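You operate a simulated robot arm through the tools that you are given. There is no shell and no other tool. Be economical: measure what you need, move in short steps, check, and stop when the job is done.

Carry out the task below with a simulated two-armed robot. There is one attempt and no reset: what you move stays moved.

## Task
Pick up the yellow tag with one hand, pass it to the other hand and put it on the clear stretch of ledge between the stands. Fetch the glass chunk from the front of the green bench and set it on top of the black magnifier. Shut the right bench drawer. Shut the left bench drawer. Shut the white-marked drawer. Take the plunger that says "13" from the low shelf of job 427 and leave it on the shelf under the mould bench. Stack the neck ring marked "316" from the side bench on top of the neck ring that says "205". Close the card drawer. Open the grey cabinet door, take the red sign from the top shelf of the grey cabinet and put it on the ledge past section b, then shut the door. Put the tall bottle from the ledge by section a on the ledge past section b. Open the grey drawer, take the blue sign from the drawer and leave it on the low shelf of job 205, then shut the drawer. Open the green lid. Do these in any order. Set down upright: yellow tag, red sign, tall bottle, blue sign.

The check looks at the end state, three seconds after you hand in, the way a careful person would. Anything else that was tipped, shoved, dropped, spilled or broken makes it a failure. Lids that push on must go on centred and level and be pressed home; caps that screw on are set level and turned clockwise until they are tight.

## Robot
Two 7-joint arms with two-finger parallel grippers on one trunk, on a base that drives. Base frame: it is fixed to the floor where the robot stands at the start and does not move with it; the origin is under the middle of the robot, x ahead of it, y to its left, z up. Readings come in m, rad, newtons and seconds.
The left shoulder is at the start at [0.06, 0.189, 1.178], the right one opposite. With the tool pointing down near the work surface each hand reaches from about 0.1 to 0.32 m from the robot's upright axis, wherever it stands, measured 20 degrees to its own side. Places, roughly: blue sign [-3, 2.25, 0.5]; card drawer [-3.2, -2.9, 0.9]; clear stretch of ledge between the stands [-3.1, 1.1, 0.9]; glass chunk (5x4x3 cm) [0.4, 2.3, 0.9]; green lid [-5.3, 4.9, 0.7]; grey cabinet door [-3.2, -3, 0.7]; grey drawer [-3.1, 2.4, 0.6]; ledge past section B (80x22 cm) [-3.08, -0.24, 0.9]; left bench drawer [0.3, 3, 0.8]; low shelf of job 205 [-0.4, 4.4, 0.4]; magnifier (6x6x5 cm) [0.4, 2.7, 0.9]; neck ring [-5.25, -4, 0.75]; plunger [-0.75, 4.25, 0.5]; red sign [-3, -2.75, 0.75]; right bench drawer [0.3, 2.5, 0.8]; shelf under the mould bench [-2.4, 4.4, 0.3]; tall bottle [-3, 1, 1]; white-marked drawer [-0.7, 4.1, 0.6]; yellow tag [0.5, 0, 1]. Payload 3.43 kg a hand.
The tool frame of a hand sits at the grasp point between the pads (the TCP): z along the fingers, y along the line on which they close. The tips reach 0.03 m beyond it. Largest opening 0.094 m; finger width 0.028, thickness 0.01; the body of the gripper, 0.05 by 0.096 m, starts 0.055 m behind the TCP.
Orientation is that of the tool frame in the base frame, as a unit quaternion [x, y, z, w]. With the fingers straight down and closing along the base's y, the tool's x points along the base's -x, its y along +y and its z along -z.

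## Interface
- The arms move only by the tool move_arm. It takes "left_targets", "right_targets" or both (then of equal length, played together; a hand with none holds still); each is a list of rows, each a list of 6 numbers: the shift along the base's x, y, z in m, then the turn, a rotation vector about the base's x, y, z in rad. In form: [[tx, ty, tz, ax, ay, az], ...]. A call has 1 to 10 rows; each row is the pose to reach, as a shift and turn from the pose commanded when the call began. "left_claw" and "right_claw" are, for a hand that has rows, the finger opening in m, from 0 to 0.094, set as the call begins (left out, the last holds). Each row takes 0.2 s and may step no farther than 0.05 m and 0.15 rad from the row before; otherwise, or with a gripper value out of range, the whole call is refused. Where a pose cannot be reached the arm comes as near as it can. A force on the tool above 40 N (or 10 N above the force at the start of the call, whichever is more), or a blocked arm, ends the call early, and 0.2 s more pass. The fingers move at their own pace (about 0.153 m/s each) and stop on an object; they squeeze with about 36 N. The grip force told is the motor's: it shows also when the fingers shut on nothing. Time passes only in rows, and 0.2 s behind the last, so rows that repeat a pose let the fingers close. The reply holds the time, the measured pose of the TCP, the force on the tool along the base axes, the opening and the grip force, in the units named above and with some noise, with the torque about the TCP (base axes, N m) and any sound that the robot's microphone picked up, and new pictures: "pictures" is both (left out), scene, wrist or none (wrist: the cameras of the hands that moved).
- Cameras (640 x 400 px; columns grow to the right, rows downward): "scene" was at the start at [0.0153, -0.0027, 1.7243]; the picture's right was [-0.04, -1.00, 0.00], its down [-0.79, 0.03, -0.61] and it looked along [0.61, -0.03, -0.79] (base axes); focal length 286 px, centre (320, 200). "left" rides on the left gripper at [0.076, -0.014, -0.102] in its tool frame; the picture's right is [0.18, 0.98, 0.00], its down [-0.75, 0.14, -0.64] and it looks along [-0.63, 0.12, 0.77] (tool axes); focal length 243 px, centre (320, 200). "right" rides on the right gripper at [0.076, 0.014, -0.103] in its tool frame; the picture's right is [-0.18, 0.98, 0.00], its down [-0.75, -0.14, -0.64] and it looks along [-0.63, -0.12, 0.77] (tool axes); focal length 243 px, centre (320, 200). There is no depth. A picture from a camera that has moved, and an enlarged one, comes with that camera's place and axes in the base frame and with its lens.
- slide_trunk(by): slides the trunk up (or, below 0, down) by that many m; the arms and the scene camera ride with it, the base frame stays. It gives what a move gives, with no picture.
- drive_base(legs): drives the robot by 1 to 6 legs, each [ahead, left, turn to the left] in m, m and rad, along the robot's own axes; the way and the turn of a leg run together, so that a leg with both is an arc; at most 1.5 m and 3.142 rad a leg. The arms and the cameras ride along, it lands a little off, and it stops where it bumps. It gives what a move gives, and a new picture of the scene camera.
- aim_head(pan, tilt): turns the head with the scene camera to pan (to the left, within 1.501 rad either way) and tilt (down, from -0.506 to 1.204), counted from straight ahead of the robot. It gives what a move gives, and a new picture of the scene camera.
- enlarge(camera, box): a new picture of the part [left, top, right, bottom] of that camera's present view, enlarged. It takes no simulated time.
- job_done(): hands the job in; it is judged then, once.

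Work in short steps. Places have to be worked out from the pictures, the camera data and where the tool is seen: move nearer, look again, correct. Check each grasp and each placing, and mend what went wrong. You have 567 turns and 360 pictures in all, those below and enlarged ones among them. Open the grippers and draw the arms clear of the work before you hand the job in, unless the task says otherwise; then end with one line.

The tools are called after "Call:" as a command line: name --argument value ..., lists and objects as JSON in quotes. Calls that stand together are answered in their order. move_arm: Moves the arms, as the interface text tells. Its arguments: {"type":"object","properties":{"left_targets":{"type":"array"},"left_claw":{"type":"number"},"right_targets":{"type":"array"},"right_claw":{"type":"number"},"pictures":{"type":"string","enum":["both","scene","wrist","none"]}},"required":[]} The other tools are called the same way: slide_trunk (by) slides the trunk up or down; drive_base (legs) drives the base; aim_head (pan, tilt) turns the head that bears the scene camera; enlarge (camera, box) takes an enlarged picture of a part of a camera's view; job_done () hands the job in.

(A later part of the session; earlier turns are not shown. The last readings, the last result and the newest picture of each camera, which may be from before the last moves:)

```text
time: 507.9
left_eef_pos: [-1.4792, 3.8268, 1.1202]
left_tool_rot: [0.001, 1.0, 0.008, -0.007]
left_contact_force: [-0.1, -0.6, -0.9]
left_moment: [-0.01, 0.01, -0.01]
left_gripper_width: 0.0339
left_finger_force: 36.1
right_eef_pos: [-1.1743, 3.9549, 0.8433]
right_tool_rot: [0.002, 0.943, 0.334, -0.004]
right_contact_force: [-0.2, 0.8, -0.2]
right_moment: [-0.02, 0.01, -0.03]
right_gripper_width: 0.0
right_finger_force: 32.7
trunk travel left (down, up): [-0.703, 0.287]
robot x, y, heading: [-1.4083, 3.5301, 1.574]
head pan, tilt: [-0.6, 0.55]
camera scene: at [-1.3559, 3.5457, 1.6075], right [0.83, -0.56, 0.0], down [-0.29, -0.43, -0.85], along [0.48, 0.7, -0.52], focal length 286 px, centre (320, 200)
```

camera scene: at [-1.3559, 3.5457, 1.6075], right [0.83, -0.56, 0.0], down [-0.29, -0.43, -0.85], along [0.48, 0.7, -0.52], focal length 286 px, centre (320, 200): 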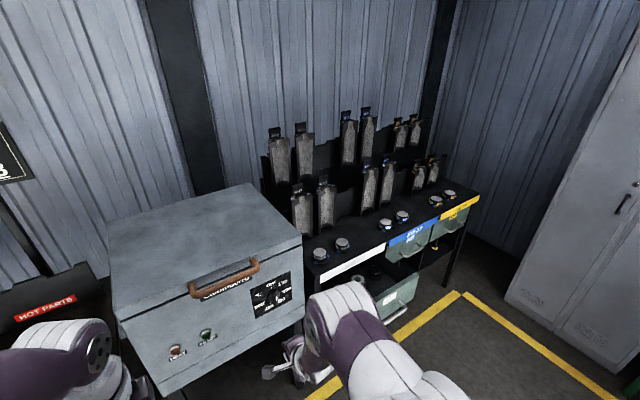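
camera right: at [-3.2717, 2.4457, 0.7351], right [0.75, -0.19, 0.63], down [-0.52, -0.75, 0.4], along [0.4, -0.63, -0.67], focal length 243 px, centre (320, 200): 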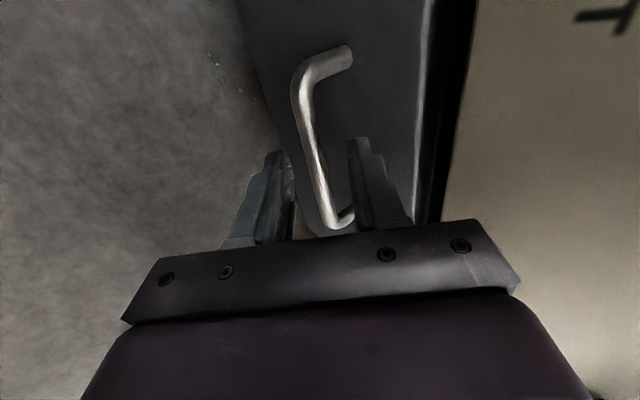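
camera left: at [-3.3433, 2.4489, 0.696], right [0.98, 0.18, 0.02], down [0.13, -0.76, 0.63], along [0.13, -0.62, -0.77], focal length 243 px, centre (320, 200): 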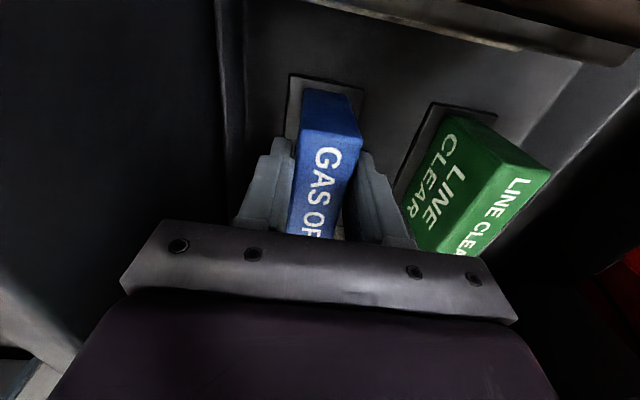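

Call:
enlarge --camera "scene" --box '[290, 180, 490, 330]'

```text
2.67 times, centred on (390, 255) of scene
camera zoom: at [-1.3559, 3.5457, 1.6075], right [0.83, -0.56, 0.0], down [-0.29, -0.43, -0.85], along [0.48, 0.7, -0.52], focal length 763 px, centre (133, 53)
```

zoom: 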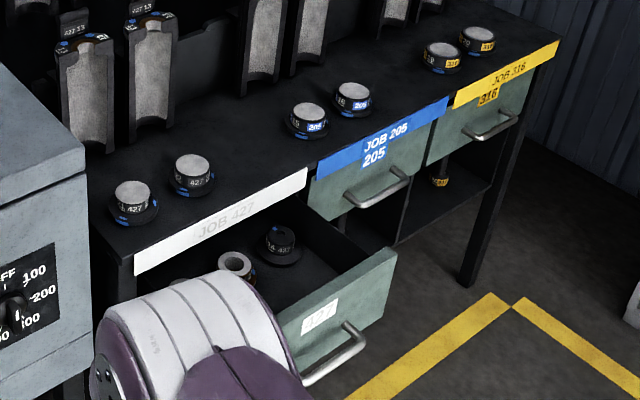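

The white-marked drawer (job 427) is open ~16 cm; low shelves are cubbies under the drawers. First I shut the white drawer with the right hand: back up, shift right, lower the hand, look.

Call:
drive_base --legs '[[-0.15, 0, 0], [0, -0.45, 0]]'

Call:
move_arm --right_targets '[[0, 0, -0.04, 0, 0, 0], [0, 0, -0.08, 0, 0, 0], [0, 0, -0.12, 0, 0, 0], [0, 0, -0.15, 0, 0, 0]]' --pictures "none"

Call:
aim_head --pan -0.3 --tilt 0.75

```text
time: 511.6
left_eef_pos: [-1.0314, 3.6745, 1.1215]
left_tool_rot: [0.003, 1.0, 0.008, -0.006]
left_contact_force: [0.4, 0.0, -2.0]
left_moment: [0.0, 0.02, 0.0]
left_gripper_width: 0.0337
left_finger_force: 36.1
right_eef_pos: [-0.7252, 3.8041, 0.8421]
right_tool_rot: [0.004, 0.942, 0.334, -0.002]
right_contact_force: [0.6, -0.5, -0.3]
right_moment: [0.01, -0.01, 0.03]
right_gripper_width: 0.0
right_finger_force: 33.0
trunk travel left (down, up): [-0.703, 0.287]
robot x, y, heading: [-0.9574, 3.3813, 1.567]
head pan, tilt: [-0.6, 0.55]
camera scene: at [-0.9086, 3.3946, 1.6076], right [0.82, -0.57, 0.0], down [-0.3, -0.43, -0.85], along [0.48, 0.7, -0.52], focal length 286 px, centre (320, 200)
```

scene: 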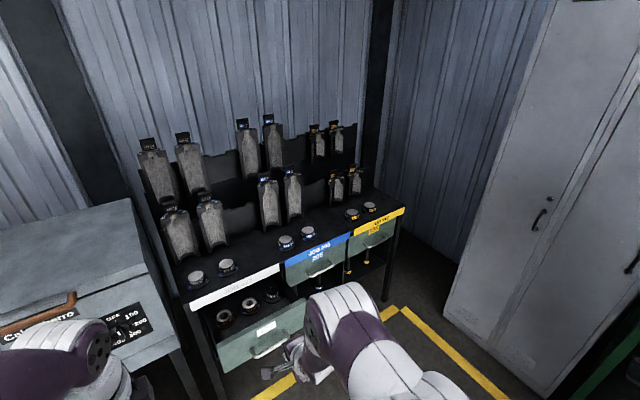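

```text
time: 512.6
left_eef_pos: [-1.0318, 3.6746, 1.121]
left_tool_rot: [0.003, 1.0, 0.008, -0.006]
left_contact_force: [-0.2, 0.1, -2.0]
left_moment: [0.0, 0.04, -0.01]
left_gripper_width: 0.0339
left_finger_force: 35.9
right_eef_pos: [-0.7166, 3.7886, 0.7273]
right_tool_rot: [0.003, 0.942, 0.336, -0.008]
right_contact_force: [0.4, -0.5, 0.2]
right_moment: [0.01, 0.02, 0.0]
right_gripper_width: 0.0
right_finger_force: 33.2
right hand out of reach, approached as far as the arm can: row 2, 3, 4
trunk travel left (down, up): [-0.703, 0.287]
robot x, y, heading: [-0.9591, 3.3769, 1.572]
head pan, tilt: [-0.6, 0.55]
```

```text
time: 513.4
left_eef_pos: [-1.032, 3.6751, 1.1213]
left_tool_rot: [0.003, 1.0, 0.008, -0.006]
left_contact_force: [-0.5, 0.7, -0.2]
left_moment: [-0.02, -0.01, 0.02]
left_gripper_width: 0.034
left_finger_force: 36.6
right_eef_pos: [-0.716, 3.7886, 0.7285]
right_tool_rot: [0.001, 0.942, 0.334, -0.009]
right_contact_force: [0.3, -1.1, 0.0]
right_moment: [0.01, -0.02, 0.0]
right_gripper_width: 0.0001
right_finger_force: 32.5
trunk travel left (down, up): [-0.703, 0.287]
robot x, y, heading: [-0.9608, 3.3793, 1.565]
head pan, tilt: [-0.3, 0.75]
camera scene: at [-0.935, 3.3998, 1.5902], right [0.95, -0.3, 0.0], down [-0.2, -0.65, -0.73], along [0.22, 0.7, -0.68], focal length 286 px, centre (320, 200)
```

scene: 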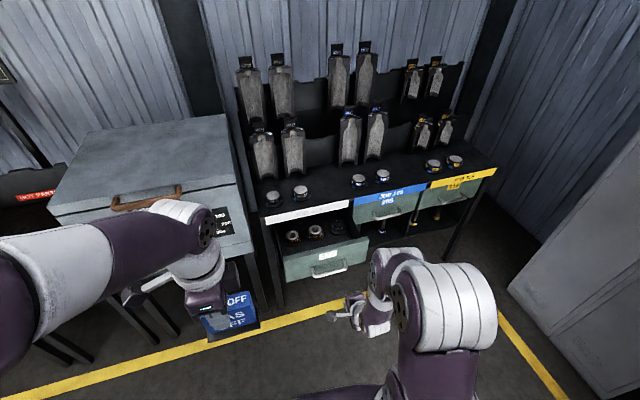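

Drawer front centre ≈(−0.715, 4.0, 0.68). I raise the left hand for clearance and drive forward to push the drawer shut.

Call:
move_arm --left_targets '[[0, 0, 0.04, 0, 0, 0], [0, 0, 0.08, 0, 0, 0], [0, -0.02, 0.12, 0, 0, 0]]' --pictures "none"

Call:
drive_base --legs '[[0.34, 0, 0]]'

```text
time: 514.2
left_eef_pos: [-1.0349, 3.6504, 1.1223]
left_tool_rot: [0.003, 1.0, 0.009, -0.006]
left_contact_force: [0.7, -0.1, -1.8]
left_moment: [0.02, -0.01, -0.01]
left_gripper_width: 0.0337
left_finger_force: 36.1
left hand out of reach, approached as far as the arm can: row 1, 2, 3
right_eef_pos: [-0.7162, 3.7871, 0.7282]
right_tool_rot: [0.001, 0.943, 0.334, -0.007]
right_contact_force: [-0.3, -0.9, 0.4]
right_moment: [0.01, -0.04, -0.02]
right_gripper_width: 0.0001
right_finger_force: 33.2
trunk travel left (down, up): [-0.703, 0.287]
robot x, y, heading: [-0.9614, 3.3798, 1.568]
head pan, tilt: [-0.3, 0.75]
```

```text
time: 516.4
left_eef_pos: [-1.0344, 3.9867, 1.123]
left_tool_rot: [0.003, 1.0, 0.008, -0.006]
left_contact_force: [-0.7, 0.2, -1.6]
left_moment: [-0.02, 0.02, 0.0]
left_gripper_width: 0.0339
left_finger_force: 36.0
right_eef_pos: [-0.7161, 4.1245, 0.7278]
right_tool_rot: [0.003, 0.943, 0.334, -0.009]
right_contact_force: [-0.6, -0.6, -0.4]
right_moment: [-0.02, -0.02, 0.05]
right_gripper_width: 0.0
right_finger_force: 33.5
trunk travel left (down, up): [-0.703, 0.287]
robot x, y, heading: [-0.9595, 3.7157, 1.566]
head pan, tilt: [-0.3, 0.75]
camera scene: at [-0.9345, 3.7361, 1.5902], right [0.95, -0.3, 0.0], down [-0.2, -0.65, -0.73], along [0.22, 0.7, -0.68], focal length 286 px, centre (320, 200)
```

scene: 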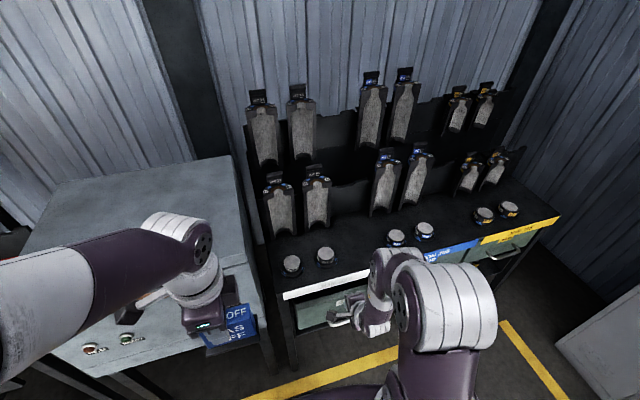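

Almost shut. I push the rest with the arm until it stops.

Call:
move_arm --right_targets '[[0, 0.015, 0, 0, 0, 0], [0, 0.03, 0, 0, 0, 0], [0, 0.045, 0, 0, 0, 0], [0, 0.06, 0, 0, 0, 0]]' --pictures "none"

Call:
drive_base --legs '[[-0.33, 0, 0]]'

Call:
enlarge --camera "scene" --box '[240, 150, 500, 310]'

```text
time: 517.4
left_eef_pos: [-1.034, 3.9873, 1.1232]
left_tool_rot: [0.003, 1.0, 0.007, -0.006]
left_contact_force: [-0.2, 0.2, -1.6]
left_moment: [-0.01, 0.0, 0.01]
left_gripper_width: 0.0343
left_finger_force: 35.8
right_eef_pos: [-0.7158, 4.1848, 0.7262]
right_tool_rot: [0.003, 0.942, 0.334, -0.008]
right_contact_force: [0.4, -0.4, -0.3]
right_moment: [-0.02, 0.0, 0.02]
right_gripper_width: 0.0001
right_finger_force: 32.4
trunk travel left (down, up): [-0.703, 0.287]
robot x, y, heading: [-0.9628, 3.7148, 1.57]
head pan, tilt: [-0.3, 0.75]
```

```text
time: 519.5
left_eef_pos: [-1.0342, 3.664, 1.1217]
left_tool_rot: [0.004, 1.0, 0.009, -0.006]
left_contact_force: [0.7, 1.2, -2.1]
left_moment: [0.03, 0.0, 0.0]
left_gripper_width: 0.0337
left_finger_force: 36.4
right_eef_pos: [-0.7151, 3.8589, 0.7272]
right_tool_rot: [0.004, 0.943, 0.334, -0.008]
right_contact_force: [-0.5, 0.7, 0.5]
right_moment: [-0.03, 0.03, 0.0]
right_gripper_width: 0.0
right_finger_force: 32.8
trunk travel left (down, up): [-0.703, 0.287]
robot x, y, heading: [-0.9584, 3.3923, 1.569]
head pan, tilt: [-0.3, 0.75]
camera scene: at [-0.9353, 3.4114, 1.5902], right [0.95, -0.3, 0.0], down [-0.2, -0.65, -0.73], along [0.22, 0.7, -0.68], focal length 286 px, centre (320, 200)
```

scene: 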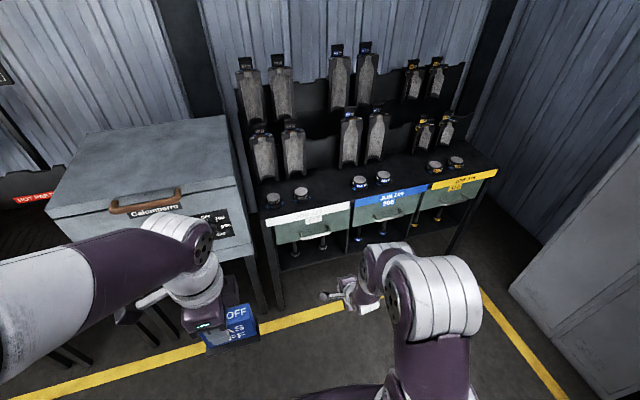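

```text
2.46 times, centred on (370, 230) of scene
camera zoom: at [-0.9353, 3.4114, 1.5902], right [0.95, -0.3, 0.0], down [-0.2, -0.65, -0.73], along [0.22, 0.7, -0.68], focal length 704 px, centre (197, 126)
```

zoom: 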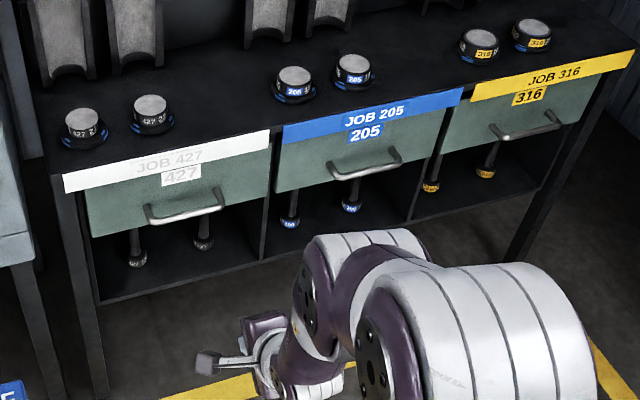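

It looks flush, but I felt no stop. I push once more to make sure.

Call:
drive_base --legs '[[0.33, 0, 0]]'

Call:
move_arm --right_targets '[[0, 0.01, 0, 0, 0, 0], [0, 0.02, 0, 0, 0, 0], [0, 0.03, 0, 0, 0, 0], [0, 0.04, 0, 0, 0, 0], [0, 0.05, 0, 0, 0, 0], [0, 0.06, 0, 0, 0, 0]]' --pictures "wrist"

```text
time: 521.7
left_eef_pos: [-1.0335, 3.9926, 1.1223]
left_tool_rot: [0.004, 1.0, 0.008, -0.006]
left_contact_force: [-0.7, -0.2, -0.9]
left_moment: [0.0, 0.03, 0.04]
left_gripper_width: 0.0339
left_finger_force: 35.8
right_eef_pos: [-0.7142, 4.1868, 0.7259]
right_tool_rot: [0.004, 0.944, 0.33, -0.009]
right_contact_force: [0.8, -12.9, -9.9]
right_moment: [-0.47, -0.02, -0.03]
right_gripper_width: 0.0
right_finger_force: 33.2
trunk travel left (down, up): [-0.703, 0.287]
robot x, y, heading: [-0.9587, 3.7218, 1.57]
head pan, tilt: [-0.3, 0.75]
camera scene: at [-0.9338, 3.7402, 1.59], right [0.95, -0.3, 0.0], down [-0.2, -0.65, -0.73], along [0.22, 0.7, -0.68], focal length 286 px, centre (320, 200)
```

scene: 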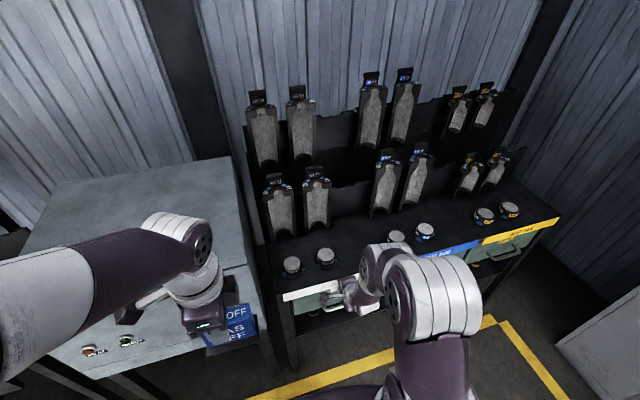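

```text
time: 522.2
left_eef_pos: [-1.0328, 3.99, 1.1231]
left_tool_rot: [0.006, 1.0, 0.009, -0.007]
left_contact_force: [0.0, 1.0, -0.6]
left_moment: [0.0, 0.03, 0.04]
left_gripper_width: 0.0338
left_finger_force: 36.1
right_eef_pos: [-0.7146, 4.1862, 0.7204]
right_tool_rot: [0.005, 0.947, 0.32, -0.008]
right_contact_force: [0.9, -24.0, 19.4]
right_moment: [0.1, 0.01, 0.08]
right_gripper_width: 0.0
right_finger_force: 32.7
trunk travel left (down, up): [-0.703, 0.287]
robot x, y, heading: [-0.9596, 3.7209, 1.56]
head pan, tilt: [-0.3, 0.75]
stopped in row 2 (right hand): the force on the tool passed its limit at 48 N (the readings are from after the stop); the commanded pose is now the measured one
camera right: at [-0.7888, 4.1368, 0.8134], right [0.2, 0.78, 0.59], down [0.76, -0.51, 0.41], along [0.62, 0.37, -0.69], focal length 243 px, centre (320, 200)
```

right: 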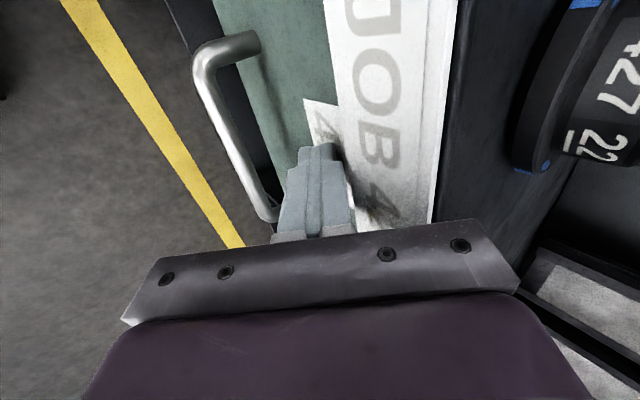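

The white drawer is firmly shut. I back up, lower the trunk and look into the low shelves.

Call:
drive_base --legs '[[-0.45, 0, 0], [0, -0.35, 0]]'

Call:
slide_trunk --by -0.45

Call:
aim_head --pan 0.0 --tilt 0.5

```text
time: 525.0
left_eef_pos: [-1.0431, 3.5627, 1.1214]
left_tool_rot: [-0.003, 1.0, 0.006, -0.007]
left_contact_force: [0.2, 1.4, -1.2]
left_moment: [0.01, 0.0, -0.01]
left_gripper_width: 0.034
left_finger_force: 36.3
right_eef_pos: [-0.7285, 3.7668, 0.7214]
right_tool_rot: [-0.002, 0.947, 0.322, -0.01]
right_contact_force: [0.0, 0.3, 0.1]
right_moment: [-0.03, -0.03, 0.03]
right_gripper_width: 0.0002
right_finger_force: 32.6
trunk travel left (down, up): [-0.703, 0.287]
robot x, y, heading: [-0.9664, 3.2925, 1.583]
head pan, tilt: [-0.3, 0.75]
stopped in leg 1: the robot was blocked; the commanded pose is now the measured one
camera scene: at [-0.9406, 3.314, 1.5902], right [0.96, -0.28, 0.0], down [-0.19, -0.65, -0.73], along [0.21, 0.7, -0.68], focal length 286 px, centre (320, 200)
```

scene: 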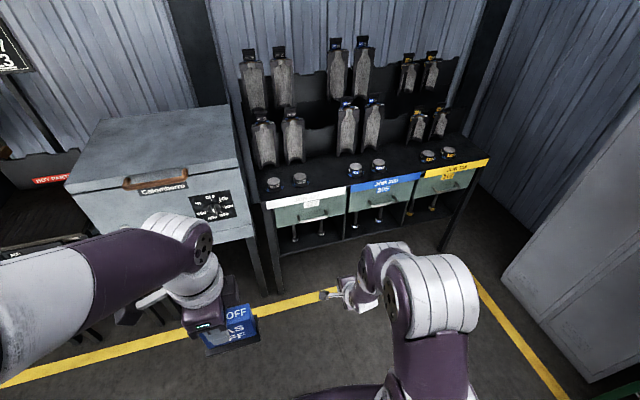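

```text
refused: -0.45 is not a number from -0.4 to 0.4
```

```text
time: 525.8
left_eef_pos: [-1.0416, 3.5613, 1.1229]
left_tool_rot: [-0.003, 1.0, 0.008, -0.006]
left_contact_force: [0.1, -0.9, -1.8]
left_moment: [-0.02, 0.02, 0.0]
left_gripper_width: 0.0341
left_finger_force: 36.2
right_eef_pos: [-0.7272, 3.7666, 0.7219]
right_tool_rot: [-0.002, 0.946, 0.323, -0.011]
right_contact_force: [-0.2, 0.5, -0.2]
right_moment: [0.01, 0.0, 0.0]
right_gripper_width: 0.0
right_finger_force: 32.7
trunk travel left (down, up): [-0.703, 0.287]
robot x, y, heading: [-0.9628, 3.2896, 1.585]
head pan, tilt: [0.0, 0.499]
camera scene: at [-0.9636, 3.3232, 1.6121], right [1.0, 0.01, 0.0], down [0.01, -0.48, -0.88], along [-0.01, 0.88, -0.48], focal length 286 px, centre (320, 200)
```

scene: 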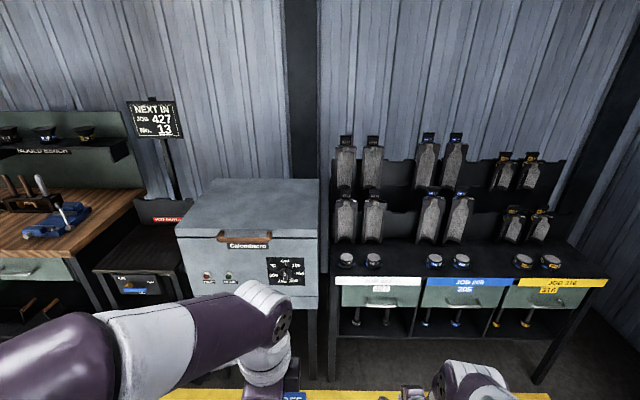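

I touched something behind (the small table). I move forward a touch, strafe right, lower the trunk, and look.

Call:
drive_base --legs '[[0.06, 0, -0.015], [0, -0.42, 0]]'

Call:
slide_trunk --by -0.4

Call:
enlarge --camera "scene" --box '[120, 100, 520, 350]'

```text
time: 528.9
left_eef_pos: [-0.615, 3.6206, 1.1222]
left_tool_rot: [0.006, 1.0, 0.009, -0.007]
left_contact_force: [-0.1, -0.2, -1.0]
left_moment: [-0.01, 0.01, -0.01]
left_gripper_width: 0.0337
left_finger_force: 35.5
right_eef_pos: [-0.2976, 3.8211, 0.7223]
right_tool_rot: [0.005, 0.947, 0.322, -0.008]
right_contact_force: [0.9, 0.3, 0.1]
right_moment: [-0.01, -0.02, 0.0]
right_gripper_width: 0.0001
right_finger_force: 32.7
trunk travel left (down, up): [-0.703, 0.287]
robot x, y, heading: [-0.5408, 3.3504, 1.565]
head pan, tilt: [0.0, 0.499]
camera scene: at [-0.5414, 3.3818, 1.6122], right [1.0, 0.0, 0.0], down [0.0, -0.48, -0.88], along [0.0, 0.88, -0.48], focal length 286 px, centre (320, 200)
```

scene: 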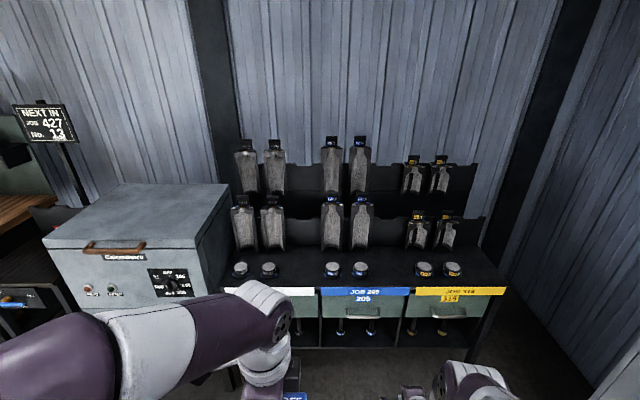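

```text
time: 532.8
left_eef_pos: [-0.6163, 3.6201, 0.7223]
left_tool_rot: [0.006, 1.0, 0.008, -0.007]
left_contact_force: [0.1, -0.3, -1.8]
left_moment: [0.02, 0.02, -0.02]
left_gripper_width: 0.0338
left_finger_force: 36.0
right_eef_pos: [-0.2981, 3.8207, 0.3221]
right_tool_rot: [0.006, 0.946, 0.323, -0.009]
right_contact_force: [1.0, 0.4, -0.7]
right_moment: [-0.03, -0.02, -0.01]
right_gripper_width: 0.0
right_finger_force: 32.9
trunk travel left (down, up): [-0.303, 0.687]
robot x, y, heading: [-0.5427, 3.3512, 1.566]
head pan, tilt: [0.0, 0.499]
```

```text
1.60 times, centred on (320, 225) of scene
camera zoom: at [-0.5417, 3.3817, 1.2122], right [1.0, 0.0, 0.0], down [0.0, -0.48, -0.88], along [0.0, 0.88, -0.48], focal length 458 px, centre (320, 160)
```

zoom: 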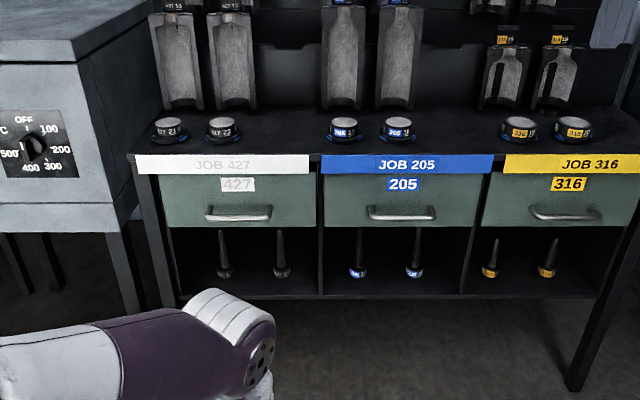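

Now I know the shelf: front plane y≈4.20, shelf z≈0.405, ceiling z≈0.595; job 205's cubby spans x −0.54…−0.21 with two plungers at x≈−0.449 and −0.307. The sign must go in with a level hand, so I'll set it briefly on the flat oven top (z≈0.986), and regrip it from the front. First raise the trunk and turn the left hand.

Call:
slide_trunk --by 0.4

Call:
move_arm --left_targets '[[0, 0.01, 0, 0, 0, 0.143], [0, 0.02, 0.01, 0, 0, 0.286], [0, 0.03, 0.02, 0, 0, 0.429], [0, 0.04, 0.03, 0, 0, 0.571], [0, 0.05, 0.04, 0, 0, 0.714], [0, 0.06, 0.05, 0, 0, 0.857]]' --pictures "none"

Call:
move_arm --left_targets '[[-0.02, 0.02, 0, 0, 0, 0.143], [-0.04, 0.04, 0, 0, 0, 0.286], [-0.06, 0.06, 0, 0, 0, 0.429], [-0.08, 0.08, 0, 0, 0, 0.571], [-0.1, 0.1, 0, 0, 0, 0.714]]' --pictures "none"

```text
time: 536.6
left_eef_pos: [-0.6161, 3.6207, 1.1221]
left_tool_rot: [0.005, 1.0, 0.009, -0.006]
left_contact_force: [0.2, 0.1, -1.0]
left_moment: [-0.03, 0.02, -0.02]
left_gripper_width: 0.0339
left_finger_force: 36.1
right_eef_pos: [-0.2989, 3.8196, 0.7223]
right_tool_rot: [0.006, 0.946, 0.323, -0.008]
right_contact_force: [-0.1, 0.5, 0.4]
right_moment: [0.03, -0.02, 0.03]
right_gripper_width: 0.0002
right_finger_force: 32.9
trunk travel left (down, up): [-0.703, 0.287]
robot x, y, heading: [-0.5444, 3.35, 1.565]
head pan, tilt: [0.0, 0.499]
```

```text
time: 538.0
left_eef_pos: [-0.6195, 3.6714, 1.1154]
left_tool_rot: [-0.399, 0.917, 0.005, -0.008]
left_contact_force: [0.1, -0.2, -1.3]
left_moment: [-0.02, 0.04, 0.04]
left_gripper_width: 0.0338
left_finger_force: 35.9
left hand out of reach, approached as far as the arm can: row 2, 3, 4, 5, 6
right_eef_pos: [-0.2982, 3.8197, 0.722]
right_tool_rot: [0.006, 0.946, 0.323, -0.009]
right_contact_force: [-0.2, 0.6, 0.5]
right_moment: [-0.01, -0.01, 0.02]
right_gripper_width: 0.0
right_finger_force: 32.7
trunk travel left (down, up): [-0.703, 0.287]
robot x, y, heading: [-0.5426, 3.3495, 1.567]
head pan, tilt: [0.0, 0.499]
```

```text
time: 539.2
left_eef_pos: [-0.7209, 3.7666, 1.0936]
left_tool_rot: [-0.705, 0.709, 0.0, -0.01]
left_contact_force: [-0.7, -0.3, -1.9]
left_moment: [-0.02, -0.01, 0.0]
left_gripper_width: 0.0339
left_finger_force: 35.8
left hand out of reach, approached as far as the arm can: row 2, 3, 4, 5
right_eef_pos: [-0.2968, 3.8211, 0.7221]
right_tool_rot: [0.005, 0.947, 0.323, -0.008]
right_contact_force: [0.4, 0.1, 0.5]
right_moment: [-0.03, 0.0, 0.01]
right_gripper_width: 0.0
right_finger_force: 32.9
trunk travel left (down, up): [-0.703, 0.287]
robot x, y, heading: [-0.5428, 3.3541, 1.567]
head pan, tilt: [0.0, 0.499]
```

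I pull the right hand back, raise the trunk, and drive to place the sign over the oven top.

Call:
move_arm --right_targets '[[0, -0.04, 0.03, 0, 0, 0], [0, -0.08, 0.06, 0, 0, 0], [0, -0.12, 0.09, 0, 0, 0], [0, -0.16, 0.12, 0, 0, 0]]' --pictures "none"

Call:
slide_trunk --by 0.2

Call:
drive_base --legs '[[0.05, 0.43, 0], [0.44, 0, 0]]'

```text
time: 540.2
left_eef_pos: [-0.7204, 3.7653, 1.0964]
left_tool_rot: [-0.704, 0.71, 0.002, -0.01]
left_contact_force: [-0.7, -0.6, -1.2]
left_moment: [0.0, -0.02, 0.01]
left_gripper_width: 0.034
left_finger_force: 35.8
right_eef_pos: [-0.2988, 3.6599, 0.8425]
right_tool_rot: [0.006, 0.946, 0.324, -0.008]
right_contact_force: [0.0, 1.4, -0.5]
right_moment: [0.02, -0.02, -0.05]
right_gripper_width: 0.0001
right_finger_force: 33.7
trunk travel left (down, up): [-0.703, 0.287]
robot x, y, heading: [-0.5448, 3.3497, 1.563]
head pan, tilt: [0.0, 0.499]
```

```text
time: 542.4
left_eef_pos: [-0.7201, 3.7664, 1.2953]
left_tool_rot: [-0.703, 0.711, 0.0, -0.011]
left_contact_force: [-0.3, 0.5, -0.5]
left_moment: [-0.05, -0.01, 0.0]
left_gripper_width: 0.0342
left_finger_force: 36.1
right_eef_pos: [-0.2984, 3.6616, 1.0422]
right_tool_rot: [0.005, 0.946, 0.323, -0.008]
right_contact_force: [0.2, 0.1, 0.5]
right_moment: [0.0, 0.01, 0.01]
right_gripper_width: 0.0
right_finger_force: 33.1
trunk travel left (down, up): [-0.903, 0.087]
robot x, y, heading: [-0.5428, 3.3542, 1.57]
head pan, tilt: [0.0, 0.499]
```

```text
time: 547.3
left_eef_pos: [-1.148, 4.2583, 1.2947]
left_tool_rot: [-0.704, 0.71, 0.002, -0.009]
left_contact_force: [0.1, -0.8, -0.9]
left_moment: [-0.04, -0.02, 0.02]
left_gripper_width: 0.034
left_finger_force: 36.3
right_eef_pos: [-0.7265, 4.1542, 1.0409]
right_tool_rot: [0.004, 0.946, 0.323, -0.008]
right_contact_force: [0.6, 0.0, 0.0]
right_moment: [-0.07, 0.01, 0.02]
right_gripper_width: 0.0
right_finger_force: 32.4
trunk travel left (down, up): [-0.903, 0.087]
robot x, y, heading: [-0.9703, 3.8446, 1.571]
head pan, tilt: [0.0, 0.499]
camera scene: at [-0.969, 3.8738, 1.8122], right [1.0, 0.0, 0.0], down [0.0, -0.48, -0.88], along [0.0, 0.88, -0.48], focal length 286 px, centre (320, 200)
```

scene: 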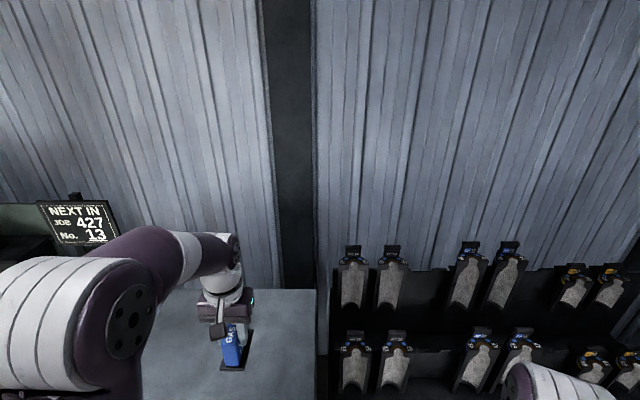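

The sign hangs over the oven top. I lower it to ~4 cm above, then gently.

Call:
move_arm --left_targets '[[0, 0, -0.04, 0, 0, 0], [0, 0, -0.08, 0, 0, 0], [0, 0, -0.12, 0, 0, 0], [0, 0, -0.16, 0, 0, 0], [0, 0, -0.2, 0, 0, 0]]' --pictures "wrist"

```text
time: 548.5
left_eef_pos: [-1.1491, 4.2601, 1.093]
left_tool_rot: [-0.705, 0.709, 0.0, -0.01]
left_contact_force: [0.1, 0.2, -1.8]
left_moment: [-0.06, 0.02, 0.01]
left_gripper_width: 0.0339
left_finger_force: 36.2
right_eef_pos: [-0.7272, 4.1559, 1.0409]
right_tool_rot: [0.004, 0.947, 0.322, -0.009]
right_contact_force: [0.4, -0.3, -0.4]
right_moment: [0.01, 0.01, -0.02]
right_gripper_width: 0.0
right_finger_force: 33.1
trunk travel left (down, up): [-0.903, 0.087]
robot x, y, heading: [-0.9699, 3.8433, 1.573]
head pan, tilt: [0.0, 0.499]
camera left: at [-1.133, 4.186, 1.1974], right [-0.98, -0.18, 0.02], down [-0.13, 0.76, 0.63], along [-0.13, 0.62, -0.77], focal length 243 px, centre (320, 200)
```

left: 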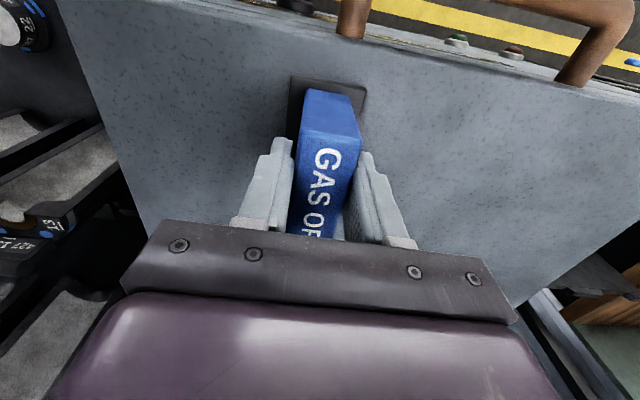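

Call:
move_arm --left_targets '[[0, 0, -0.01, 0, 0, 0], [0, 0, -0.02, 0, 0, 0], [0, 0, -0.026, 0, 0, 0]]' --pictures "none"

Call:
move_arm --left_targets '[[0, 0, -0.003, 0, 0, 0], [0, 0, -0.006, 0, 0, 0]]' --pictures "none"

Call:
move_arm --left_targets '[[0, 0, -0.003, 0, 0, 0], [0, 0, -0.006, 0, 0, 0]]' --pictures "none"

```text
time: 549.3
left_eef_pos: [-1.1485, 4.2584, 1.0686]
left_tool_rot: [-0.704, 0.71, 0.003, -0.008]
left_contact_force: [-2.3, 2.4, 26.4]
left_moment: [-0.31, -0.38, 0.05]
left_gripper_width: 0.0343
left_finger_force: 35.9
right_eef_pos: [-0.7268, 4.1532, 1.0437]
right_tool_rot: [0.004, 0.946, 0.323, -0.009]
right_contact_force: [0.1, 1.1, -0.5]
right_moment: [0.03, 0.0, -0.01]
right_gripper_width: 0.0
right_finger_force: 33.1
trunk travel left (down, up): [-0.903, 0.087]
robot x, y, heading: [-0.9717, 3.8426, 1.569]
head pan, tilt: [0.0, 0.499]
```

```text
time: 549.9
left_eef_pos: [-1.1478, 4.2576, 1.0635]
left_tool_rot: [-0.705, 0.709, 0.004, -0.009]
left_contact_force: [0.0, 1.4, 28.7]
left_moment: [-0.1, -0.72, 0.03]
left_gripper_width: 0.0343
left_finger_force: 36.0
right_eef_pos: [-0.7255, 4.1537, 1.0426]
right_tool_rot: [0.004, 0.946, 0.324, -0.009]
right_contact_force: [0.4, -1.1, 0.6]
right_moment: [-0.05, 0.0, -0.03]
right_gripper_width: 0.0001
right_finger_force: 32.3
trunk travel left (down, up): [-0.903, 0.087]
robot x, y, heading: [-0.9698, 3.845, 1.57]
head pan, tilt: [0.0, 0.499]
```

```text
time: 550.5
left_eef_pos: [-1.148, 4.2572, 1.057]
left_tool_rot: [-0.705, 0.71, 0.003, -0.01]
left_contact_force: [3.0, 2.1, 27.4]
left_moment: [-0.12, -0.87, 0.06]
left_gripper_width: 0.0339
left_finger_force: 35.7
right_eef_pos: [-0.7263, 4.1534, 1.0412]
right_tool_rot: [0.004, 0.946, 0.324, -0.009]
right_contact_force: [0.3, -0.9, -0.1]
right_moment: [0.04, 0.04, -0.03]
right_gripper_width: 0.0001
right_finger_force: 33.5
trunk travel left (down, up): [-0.903, 0.087]
robot x, y, heading: [-0.9671, 3.8428, 1.573]
head pan, tilt: [0.0, 0.499]
```

Sign stands on the oven top (it slid a little in the grip, harmless). I open and raise the hand clear.

Call:
move_arm --left_targets '[[0, 0, 0.002, 0, 0, 0], [0, 0, 0.002, 0, 0, 0], [0, 0, 0.04, 0, 0, 0], [0, 0, 0.09, 0, 0, 0], [0, 0, 0.14, 0, 0, 0]]' --left_claw 0.08 --pictures "wrist"

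```text
time: 551.7
left_eef_pos: [-1.1482, 4.258, 1.1975]
left_tool_rot: [-0.704, 0.71, 0.001, -0.01]
left_contact_force: [-0.4, 0.4, -0.4]
left_moment: [0.03, -0.03, 0.02]
left_gripper_width: 0.0798
left_finger_force: 0.0
right_eef_pos: [-0.7258, 4.1539, 1.0421]
right_tool_rot: [0.005, 0.946, 0.323, -0.009]
right_contact_force: [-0.9, 0.4, -0.6]
right_moment: [0.02, 0.03, 0.02]
right_gripper_width: 0.0
right_finger_force: 32.8
trunk travel left (down, up): [-0.903, 0.087]
robot x, y, heading: [-0.9702, 3.8424, 1.566]
head pan, tilt: [0.0, 0.499]
camera left: at [-1.1321, 4.1828, 1.3023], right [-0.98, -0.18, 0.02], down [-0.13, 0.76, 0.64], along [-0.13, 0.62, -0.77], focal length 243 px, centre (320, 200)
```

left: 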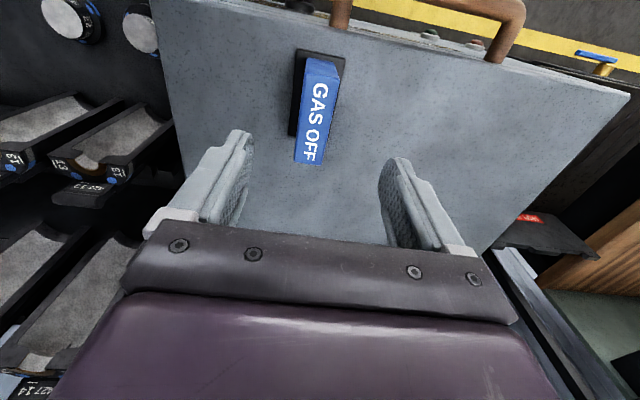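

The sign stands at ≈(−1.15, 4.259). I back off, pitch the left hand forward (35° below level) and regrip from the front, closing on its thickness.

Call:
drive_base --legs '[[-0.22, 0, 0]]'

Call:
move_arm --left_targets '[[0, 0, 0, 0.137, 0, 0], [0, 0, 0, 0.274, 0, 0], [0, 0, -0.01, 0.411, 0, 0], [0, 0, -0.02, 0.548, 0, 0], [0, 0, -0.04, 0.685, 0, 0], [0, 0, -0.07, 0.822, 0, 0], [0, 0, -0.1, 0.96, 0, 0], [0, 0, -0.14, 0.96, 0, 0]]' --pictures "wrist"

```text
time: 553.4
left_eef_pos: [-1.1487, 4.0406, 1.1966]
left_tool_rot: [-0.705, 0.71, 0.001, -0.011]
left_contact_force: [0.1, 0.5, 0.5]
left_moment: [0.02, 0.0, 0.03]
left_gripper_width: 0.0799
left_finger_force: 0.1
right_eef_pos: [-0.7273, 3.9363, 1.0416]
right_tool_rot: [0.004, 0.947, 0.322, -0.009]
right_contact_force: [0.2, -0.1, -0.7]
right_moment: [0.01, -0.02, 0.0]
right_gripper_width: 0.0
right_finger_force: 32.5
trunk travel left (down, up): [-0.903, 0.087]
robot x, y, heading: [-0.9733, 3.6246, 1.567]
head pan, tilt: [0.0, 0.499]
camera scene: at [-0.9694, 3.6571, 1.8121], right [1.0, 0.0, 0.0], down [0.0, -0.48, -0.88], along [0.0, 0.88, -0.48], focal length 286 px, centre (320, 200)
```

scene: 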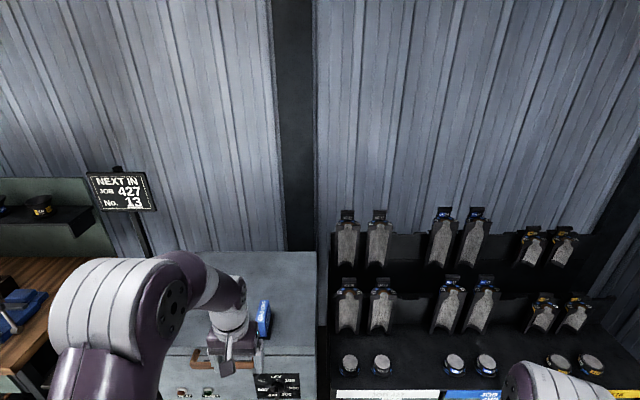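

```text
time: 555.2
left_eef_pos: [-1.15, 4.039, 1.0555]
left_tool_rot: [0.63, -0.629, -0.329, -0.315]
left_contact_force: [-0.4, 0.5, 0.7]
left_moment: [0.02, -0.02, -0.02]
left_gripper_width: 0.0799
left_finger_force: 0.1
left hand out of reach, approached as far as the arm can: row 4, 5
right_eef_pos: [-0.726, 3.937, 1.0419]
right_tool_rot: [0.003, 0.947, 0.322, -0.009]
right_contact_force: [0.6, -0.4, -0.3]
right_moment: [-0.01, -0.01, 0.0]
right_gripper_width: 0.0001
right_finger_force: 33.0
trunk travel left (down, up): [-0.903, 0.087]
robot x, y, heading: [-0.9721, 3.6244, 1.568]
head pan, tilt: [0.0, 0.499]
camera left: at [-1.1331, 3.912, 1.0544], right [-0.98, -0.12, -0.13], down [-0.12, -0.08, 0.99], along [-0.13, 0.99, 0.07], focal length 243 px, centre (320, 200)
```

left: 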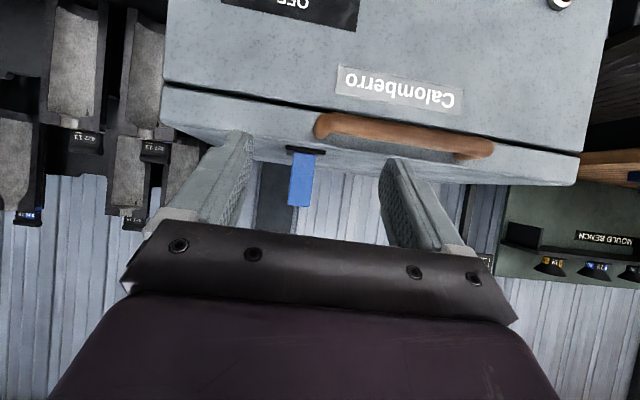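

Sign is centred between the open fingers. I drive 12 cm closer then finish with the arm.

Call:
drive_base --legs '[[0.12, 0, 0]]'

Call:
move_arm --left_targets '[[0.002, 0.02, 0.005, 0, 0, 0], [0.003, 0.04, 0.005, 0, 0, 0], [0.003, 0.062, 0.005, 0, 0, 0]]' --pictures "wrist"

```text
time: 556.4
left_eef_pos: [-1.1484, 4.1569, 1.0566]
left_tool_rot: [-0.629, 0.63, 0.328, 0.316]
left_contact_force: [-0.3, -0.7, 0.3]
left_moment: [0.02, 0.02, -0.02]
left_gripper_width: 0.08
left_finger_force: 0.0
right_eef_pos: [-0.7273, 4.0532, 1.0415]
right_tool_rot: [0.004, 0.946, 0.323, -0.01]
right_contact_force: [0.0, -0.4, 0.5]
right_moment: [-0.03, -0.01, -0.01]
right_gripper_width: 0.0
right_finger_force: 32.6
trunk travel left (down, up): [-0.903, 0.087]
robot x, y, heading: [-0.9719, 3.7443, 1.574]
head pan, tilt: [0.0, 0.499]
camera scene: at [-0.9692, 3.773, 1.8122], right [1.0, 0.0, 0.0], down [0.0, -0.48, -0.88], along [0.0, 0.88, -0.48], focal length 286 px, centre (320, 200)
```

scene: 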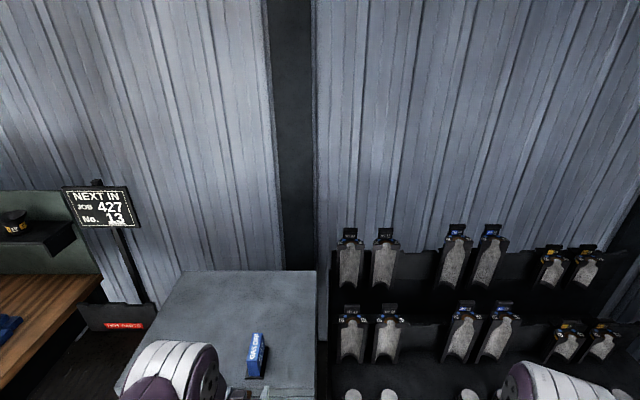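

```text
time: 557.2
left_eef_pos: [-1.1458, 4.2215, 1.0594]
left_tool_rot: [0.63, -0.629, -0.328, -0.316]
left_contact_force: [-0.1, 0.4, -0.9]
left_moment: [-0.02, -0.01, 0.0]
left_gripper_width: 0.0798
left_finger_force: 0.1
right_eef_pos: [-0.7265, 4.0556, 1.0416]
right_tool_rot: [0.004, 0.947, 0.321, -0.009]
right_contact_force: [-0.6, -0.3, -0.1]
right_moment: [0.0, -0.01, 0.04]
right_gripper_width: 0.0
right_finger_force: 32.9
trunk travel left (down, up): [-0.903, 0.087]
robot x, y, heading: [-0.9684, 3.7451, 1.57]
head pan, tilt: [0.0, 0.499]
camera left: at [-1.1298, 4.0935, 1.0595], right [-0.98, -0.12, -0.13], down [-0.13, -0.08, 0.99], along [-0.13, 0.99, 0.07], focal length 243 px, centre (320, 200)
```

left: 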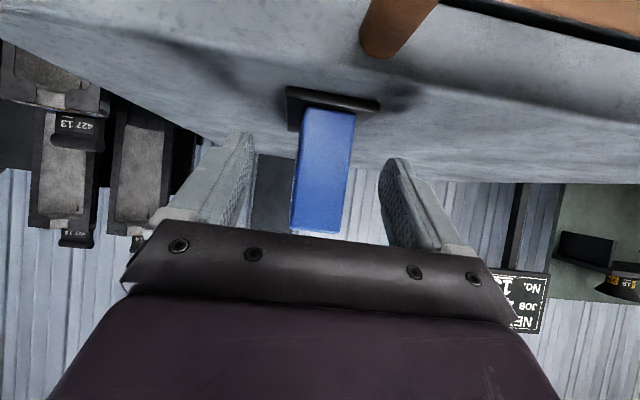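

Call:
move_arm --left_targets '[[0, 0.012, 0, 0, 0, 0]]' --pictures "none"

Call:
move_arm --left_targets '[[0, 0, 0, 0, 0, 0], [0, 0, 0, 0, 0, 0]]' --left_claw 0.0 --pictures "none"

Call:
move_arm --left_targets '[[0, 0, 0.03, 0, 0, 0], [0, 0, 0.06, 0, 0, 0]]' --pictures "wrist"

```text
time: 557.6
left_eef_pos: [-1.1463, 4.232, 1.0604]
left_tool_rot: [0.63, -0.629, -0.329, -0.316]
left_contact_force: [-0.2, 0.0, -0.7]
left_moment: [0.03, -0.03, 0.01]
left_gripper_width: 0.0799
left_finger_force: 0.0
right_eef_pos: [-0.7267, 4.0543, 1.0428]
right_tool_rot: [0.004, 0.946, 0.323, -0.008]
right_contact_force: [-0.6, 0.2, -0.5]
right_moment: [-0.02, -0.02, -0.04]
right_gripper_width: 0.0
right_finger_force: 32.9
trunk travel left (down, up): [-0.903, 0.087]
robot x, y, heading: [-0.9732, 3.7433, 1.566]
head pan, tilt: [0.0, 0.499]
```

```text
time: 558.2
left_eef_pos: [-1.1458, 4.2311, 1.0605]
left_tool_rot: [0.63, -0.629, -0.329, -0.316]
left_contact_force: [0.1, 0.3, 1.1]
left_moment: [0.06, -0.08, -0.01]
left_gripper_width: 0.0339
left_finger_force: 35.7
right_eef_pos: [-0.7268, 4.0548, 1.042]
right_tool_rot: [0.004, 0.947, 0.322, -0.008]
right_contact_force: [-0.2, 0.1, -0.1]
right_moment: [-0.01, 0.03, 0.01]
right_gripper_width: 0.0
right_finger_force: 32.7
trunk travel left (down, up): [-0.903, 0.087]
robot x, y, heading: [-0.9684, 3.7399, 1.569]
head pan, tilt: [0.0, 0.499]
```

```text
time: 558.8
left_eef_pos: [-1.1464, 4.2305, 1.1211]
left_tool_rot: [0.629, -0.629, -0.329, -0.317]
left_contact_force: [-0.8, -0.4, -1.5]
left_moment: [-0.06, 0.0, 0.01]
left_gripper_width: 0.0338
left_finger_force: 36.0
right_eef_pos: [-0.7266, 4.0546, 1.0415]
right_tool_rot: [0.004, 0.946, 0.323, -0.008]
right_contact_force: [0.2, -0.1, -0.5]
right_moment: [0.0, -0.03, 0.05]
right_gripper_width: 0.0
right_finger_force: 33.3
trunk travel left (down, up): [-0.903, 0.087]
robot x, y, heading: [-0.9684, 3.7438, 1.57]
head pan, tilt: [0.0, 0.499]
camera left: at [-1.13, 4.1029, 1.1202], right [-0.98, -0.12, -0.13], down [-0.13, -0.08, 0.99], along [-0.13, 0.99, 0.07], focal length 243 px, centre (320, 200)
```

left: 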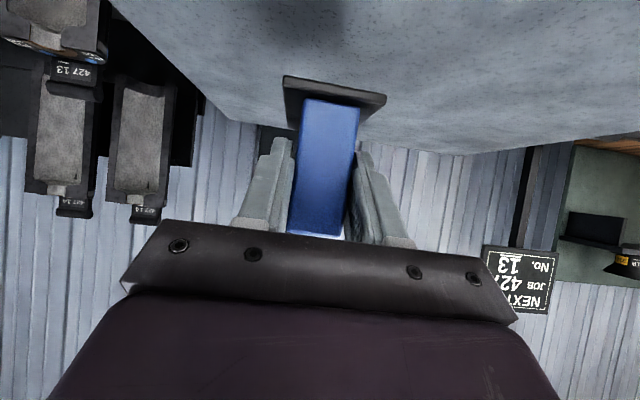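

Regripped. I back off, strafe right to job 205 (target gap x≈−0.378 between its plungers), and lower the trunk.

Call:
drive_base --legs '[[-0.3, 0, 0], [0, -0.77, 0]]'

Call:
slide_trunk --by -0.4

Call:
slide_trunk --by -0.22

Call:
move_arm --left_targets '[[0, 0, -0.02, 0, 0, 0]]' --pictures "both"

```text
time: 564.6
left_eef_pos: [-0.3764, 3.9279, 1.1211]
left_tool_rot: [-0.627, 0.632, 0.327, 0.318]
left_contact_force: [-0.3, 0.7, -0.7]
left_moment: [-0.06, 0.0, -0.03]
left_gripper_width: 0.0339
left_finger_force: 36.2
right_eef_pos: [0.0415, 3.7483, 1.0418]
right_tool_rot: [0.007, 0.946, 0.323, -0.008]
right_contact_force: [0.5, 0.1, 0.6]
right_moment: [0.03, 0.01, 0.02]
right_gripper_width: 0.0
right_finger_force: 33.1
trunk travel left (down, up): [-0.903, 0.087]
robot x, y, heading: [-0.1984, 3.4387, 1.56]
head pan, tilt: [0.0, 0.499]
camera scene: at [-0.2027, 3.4705, 1.8122], right [1.0, -0.01, 0.0], down [0.0, -0.48, -0.88], along [0.01, 0.88, -0.48], focal length 286 px, centre (320, 200)
```

scene: 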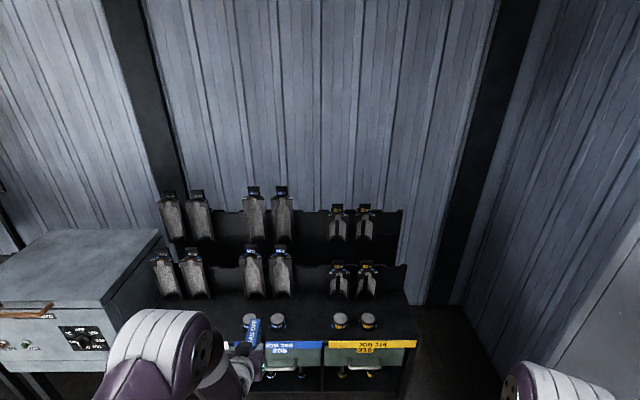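

```text
time: 568.4
left_eef_pos: [-0.3767, 3.929, 0.7201]
left_tool_rot: [-0.627, 0.632, 0.328, 0.318]
left_contact_force: [-0.5, 0.1, -1.2]
left_moment: [-0.04, 0.0, 0.02]
left_gripper_width: 0.0336
left_finger_force: 35.4
right_eef_pos: [0.0425, 3.7494, 0.6418]
right_tool_rot: [0.006, 0.947, 0.322, -0.008]
right_contact_force: [0.6, -0.6, 0.9]
right_moment: [-0.04, 0.05, 0.03]
right_gripper_width: 0.0
right_finger_force: 33.3
trunk travel left (down, up): [-0.503, 0.487]
robot x, y, heading: [-0.2023, 3.4394, 1.562]
head pan, tilt: [0.0, 0.499]
```

```text
time: 570.8
left_eef_pos: [-0.3755, 3.9289, 0.5013]
left_tool_rot: [-0.627, 0.631, 0.328, 0.318]
left_contact_force: [-0.5, -0.1, -1.2]
left_moment: [-0.08, -0.01, 0.01]
left_gripper_width: 0.0336
left_finger_force: 35.8
right_eef_pos: [0.0435, 3.7485, 0.4223]
right_tool_rot: [0.007, 0.946, 0.323, -0.007]
right_contact_force: [0.4, -0.7, -0.5]
right_moment: [0.01, 0.01, 0.02]
right_gripper_width: 0.0001
right_finger_force: 33.7
trunk travel left (down, up): [-0.283, 0.707]
robot x, y, heading: [-0.2004, 3.4411, 1.561]
head pan, tilt: [0.0, 0.499]
```

```text
time: 571.1
left_eef_pos: [-0.3761, 3.9286, 0.4807]
left_tool_rot: [-0.628, 0.631, 0.328, 0.317]
left_contact_force: [-0.4, 0.1, -1.5]
left_moment: [-0.05, -0.01, -0.02]
left_gripper_width: 0.0337
left_finger_force: 36.0
right_eef_pos: [0.0429, 3.7491, 0.4222]
right_tool_rot: [0.008, 0.947, 0.322, -0.008]
right_contact_force: [-0.3, 0.1, 0.2]
right_moment: [0.01, -0.03, 0.0]
right_gripper_width: 0.0003
right_finger_force: 33.5
trunk travel left (down, up): [-0.283, 0.707]
robot x, y, heading: [-0.2052, 3.441, 1.566]
head pan, tilt: [0.0, 0.499]
camera scene: at [-0.2019, 3.4704, 1.1922], right [1.0, -0.01, 0.0], down [0.0, -0.48, -0.88], along [0.01, 0.88, -0.48], focal length 286 px, centre (320, 200)
camera left: at [-0.3604, 3.801, 0.4797], right [-0.98, -0.11, -0.13], down [-0.13, -0.08, 0.99], along [-0.12, 0.99, 0.07], focal length 243 px, centre (320, 200)
```

scene: 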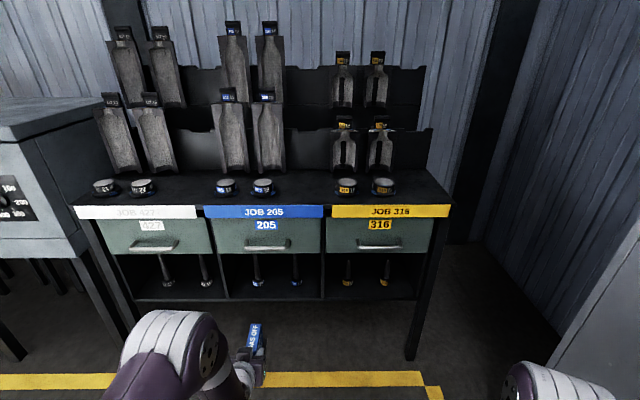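
left: 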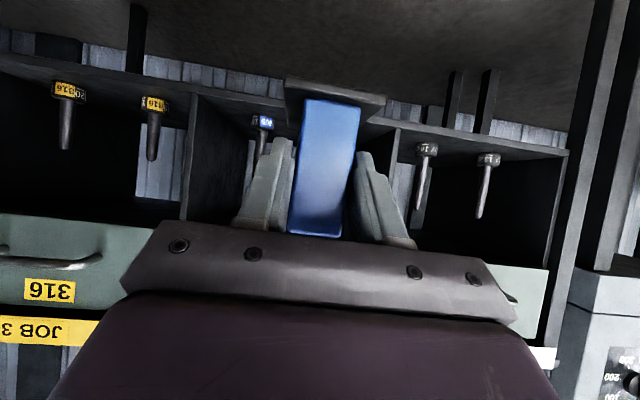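

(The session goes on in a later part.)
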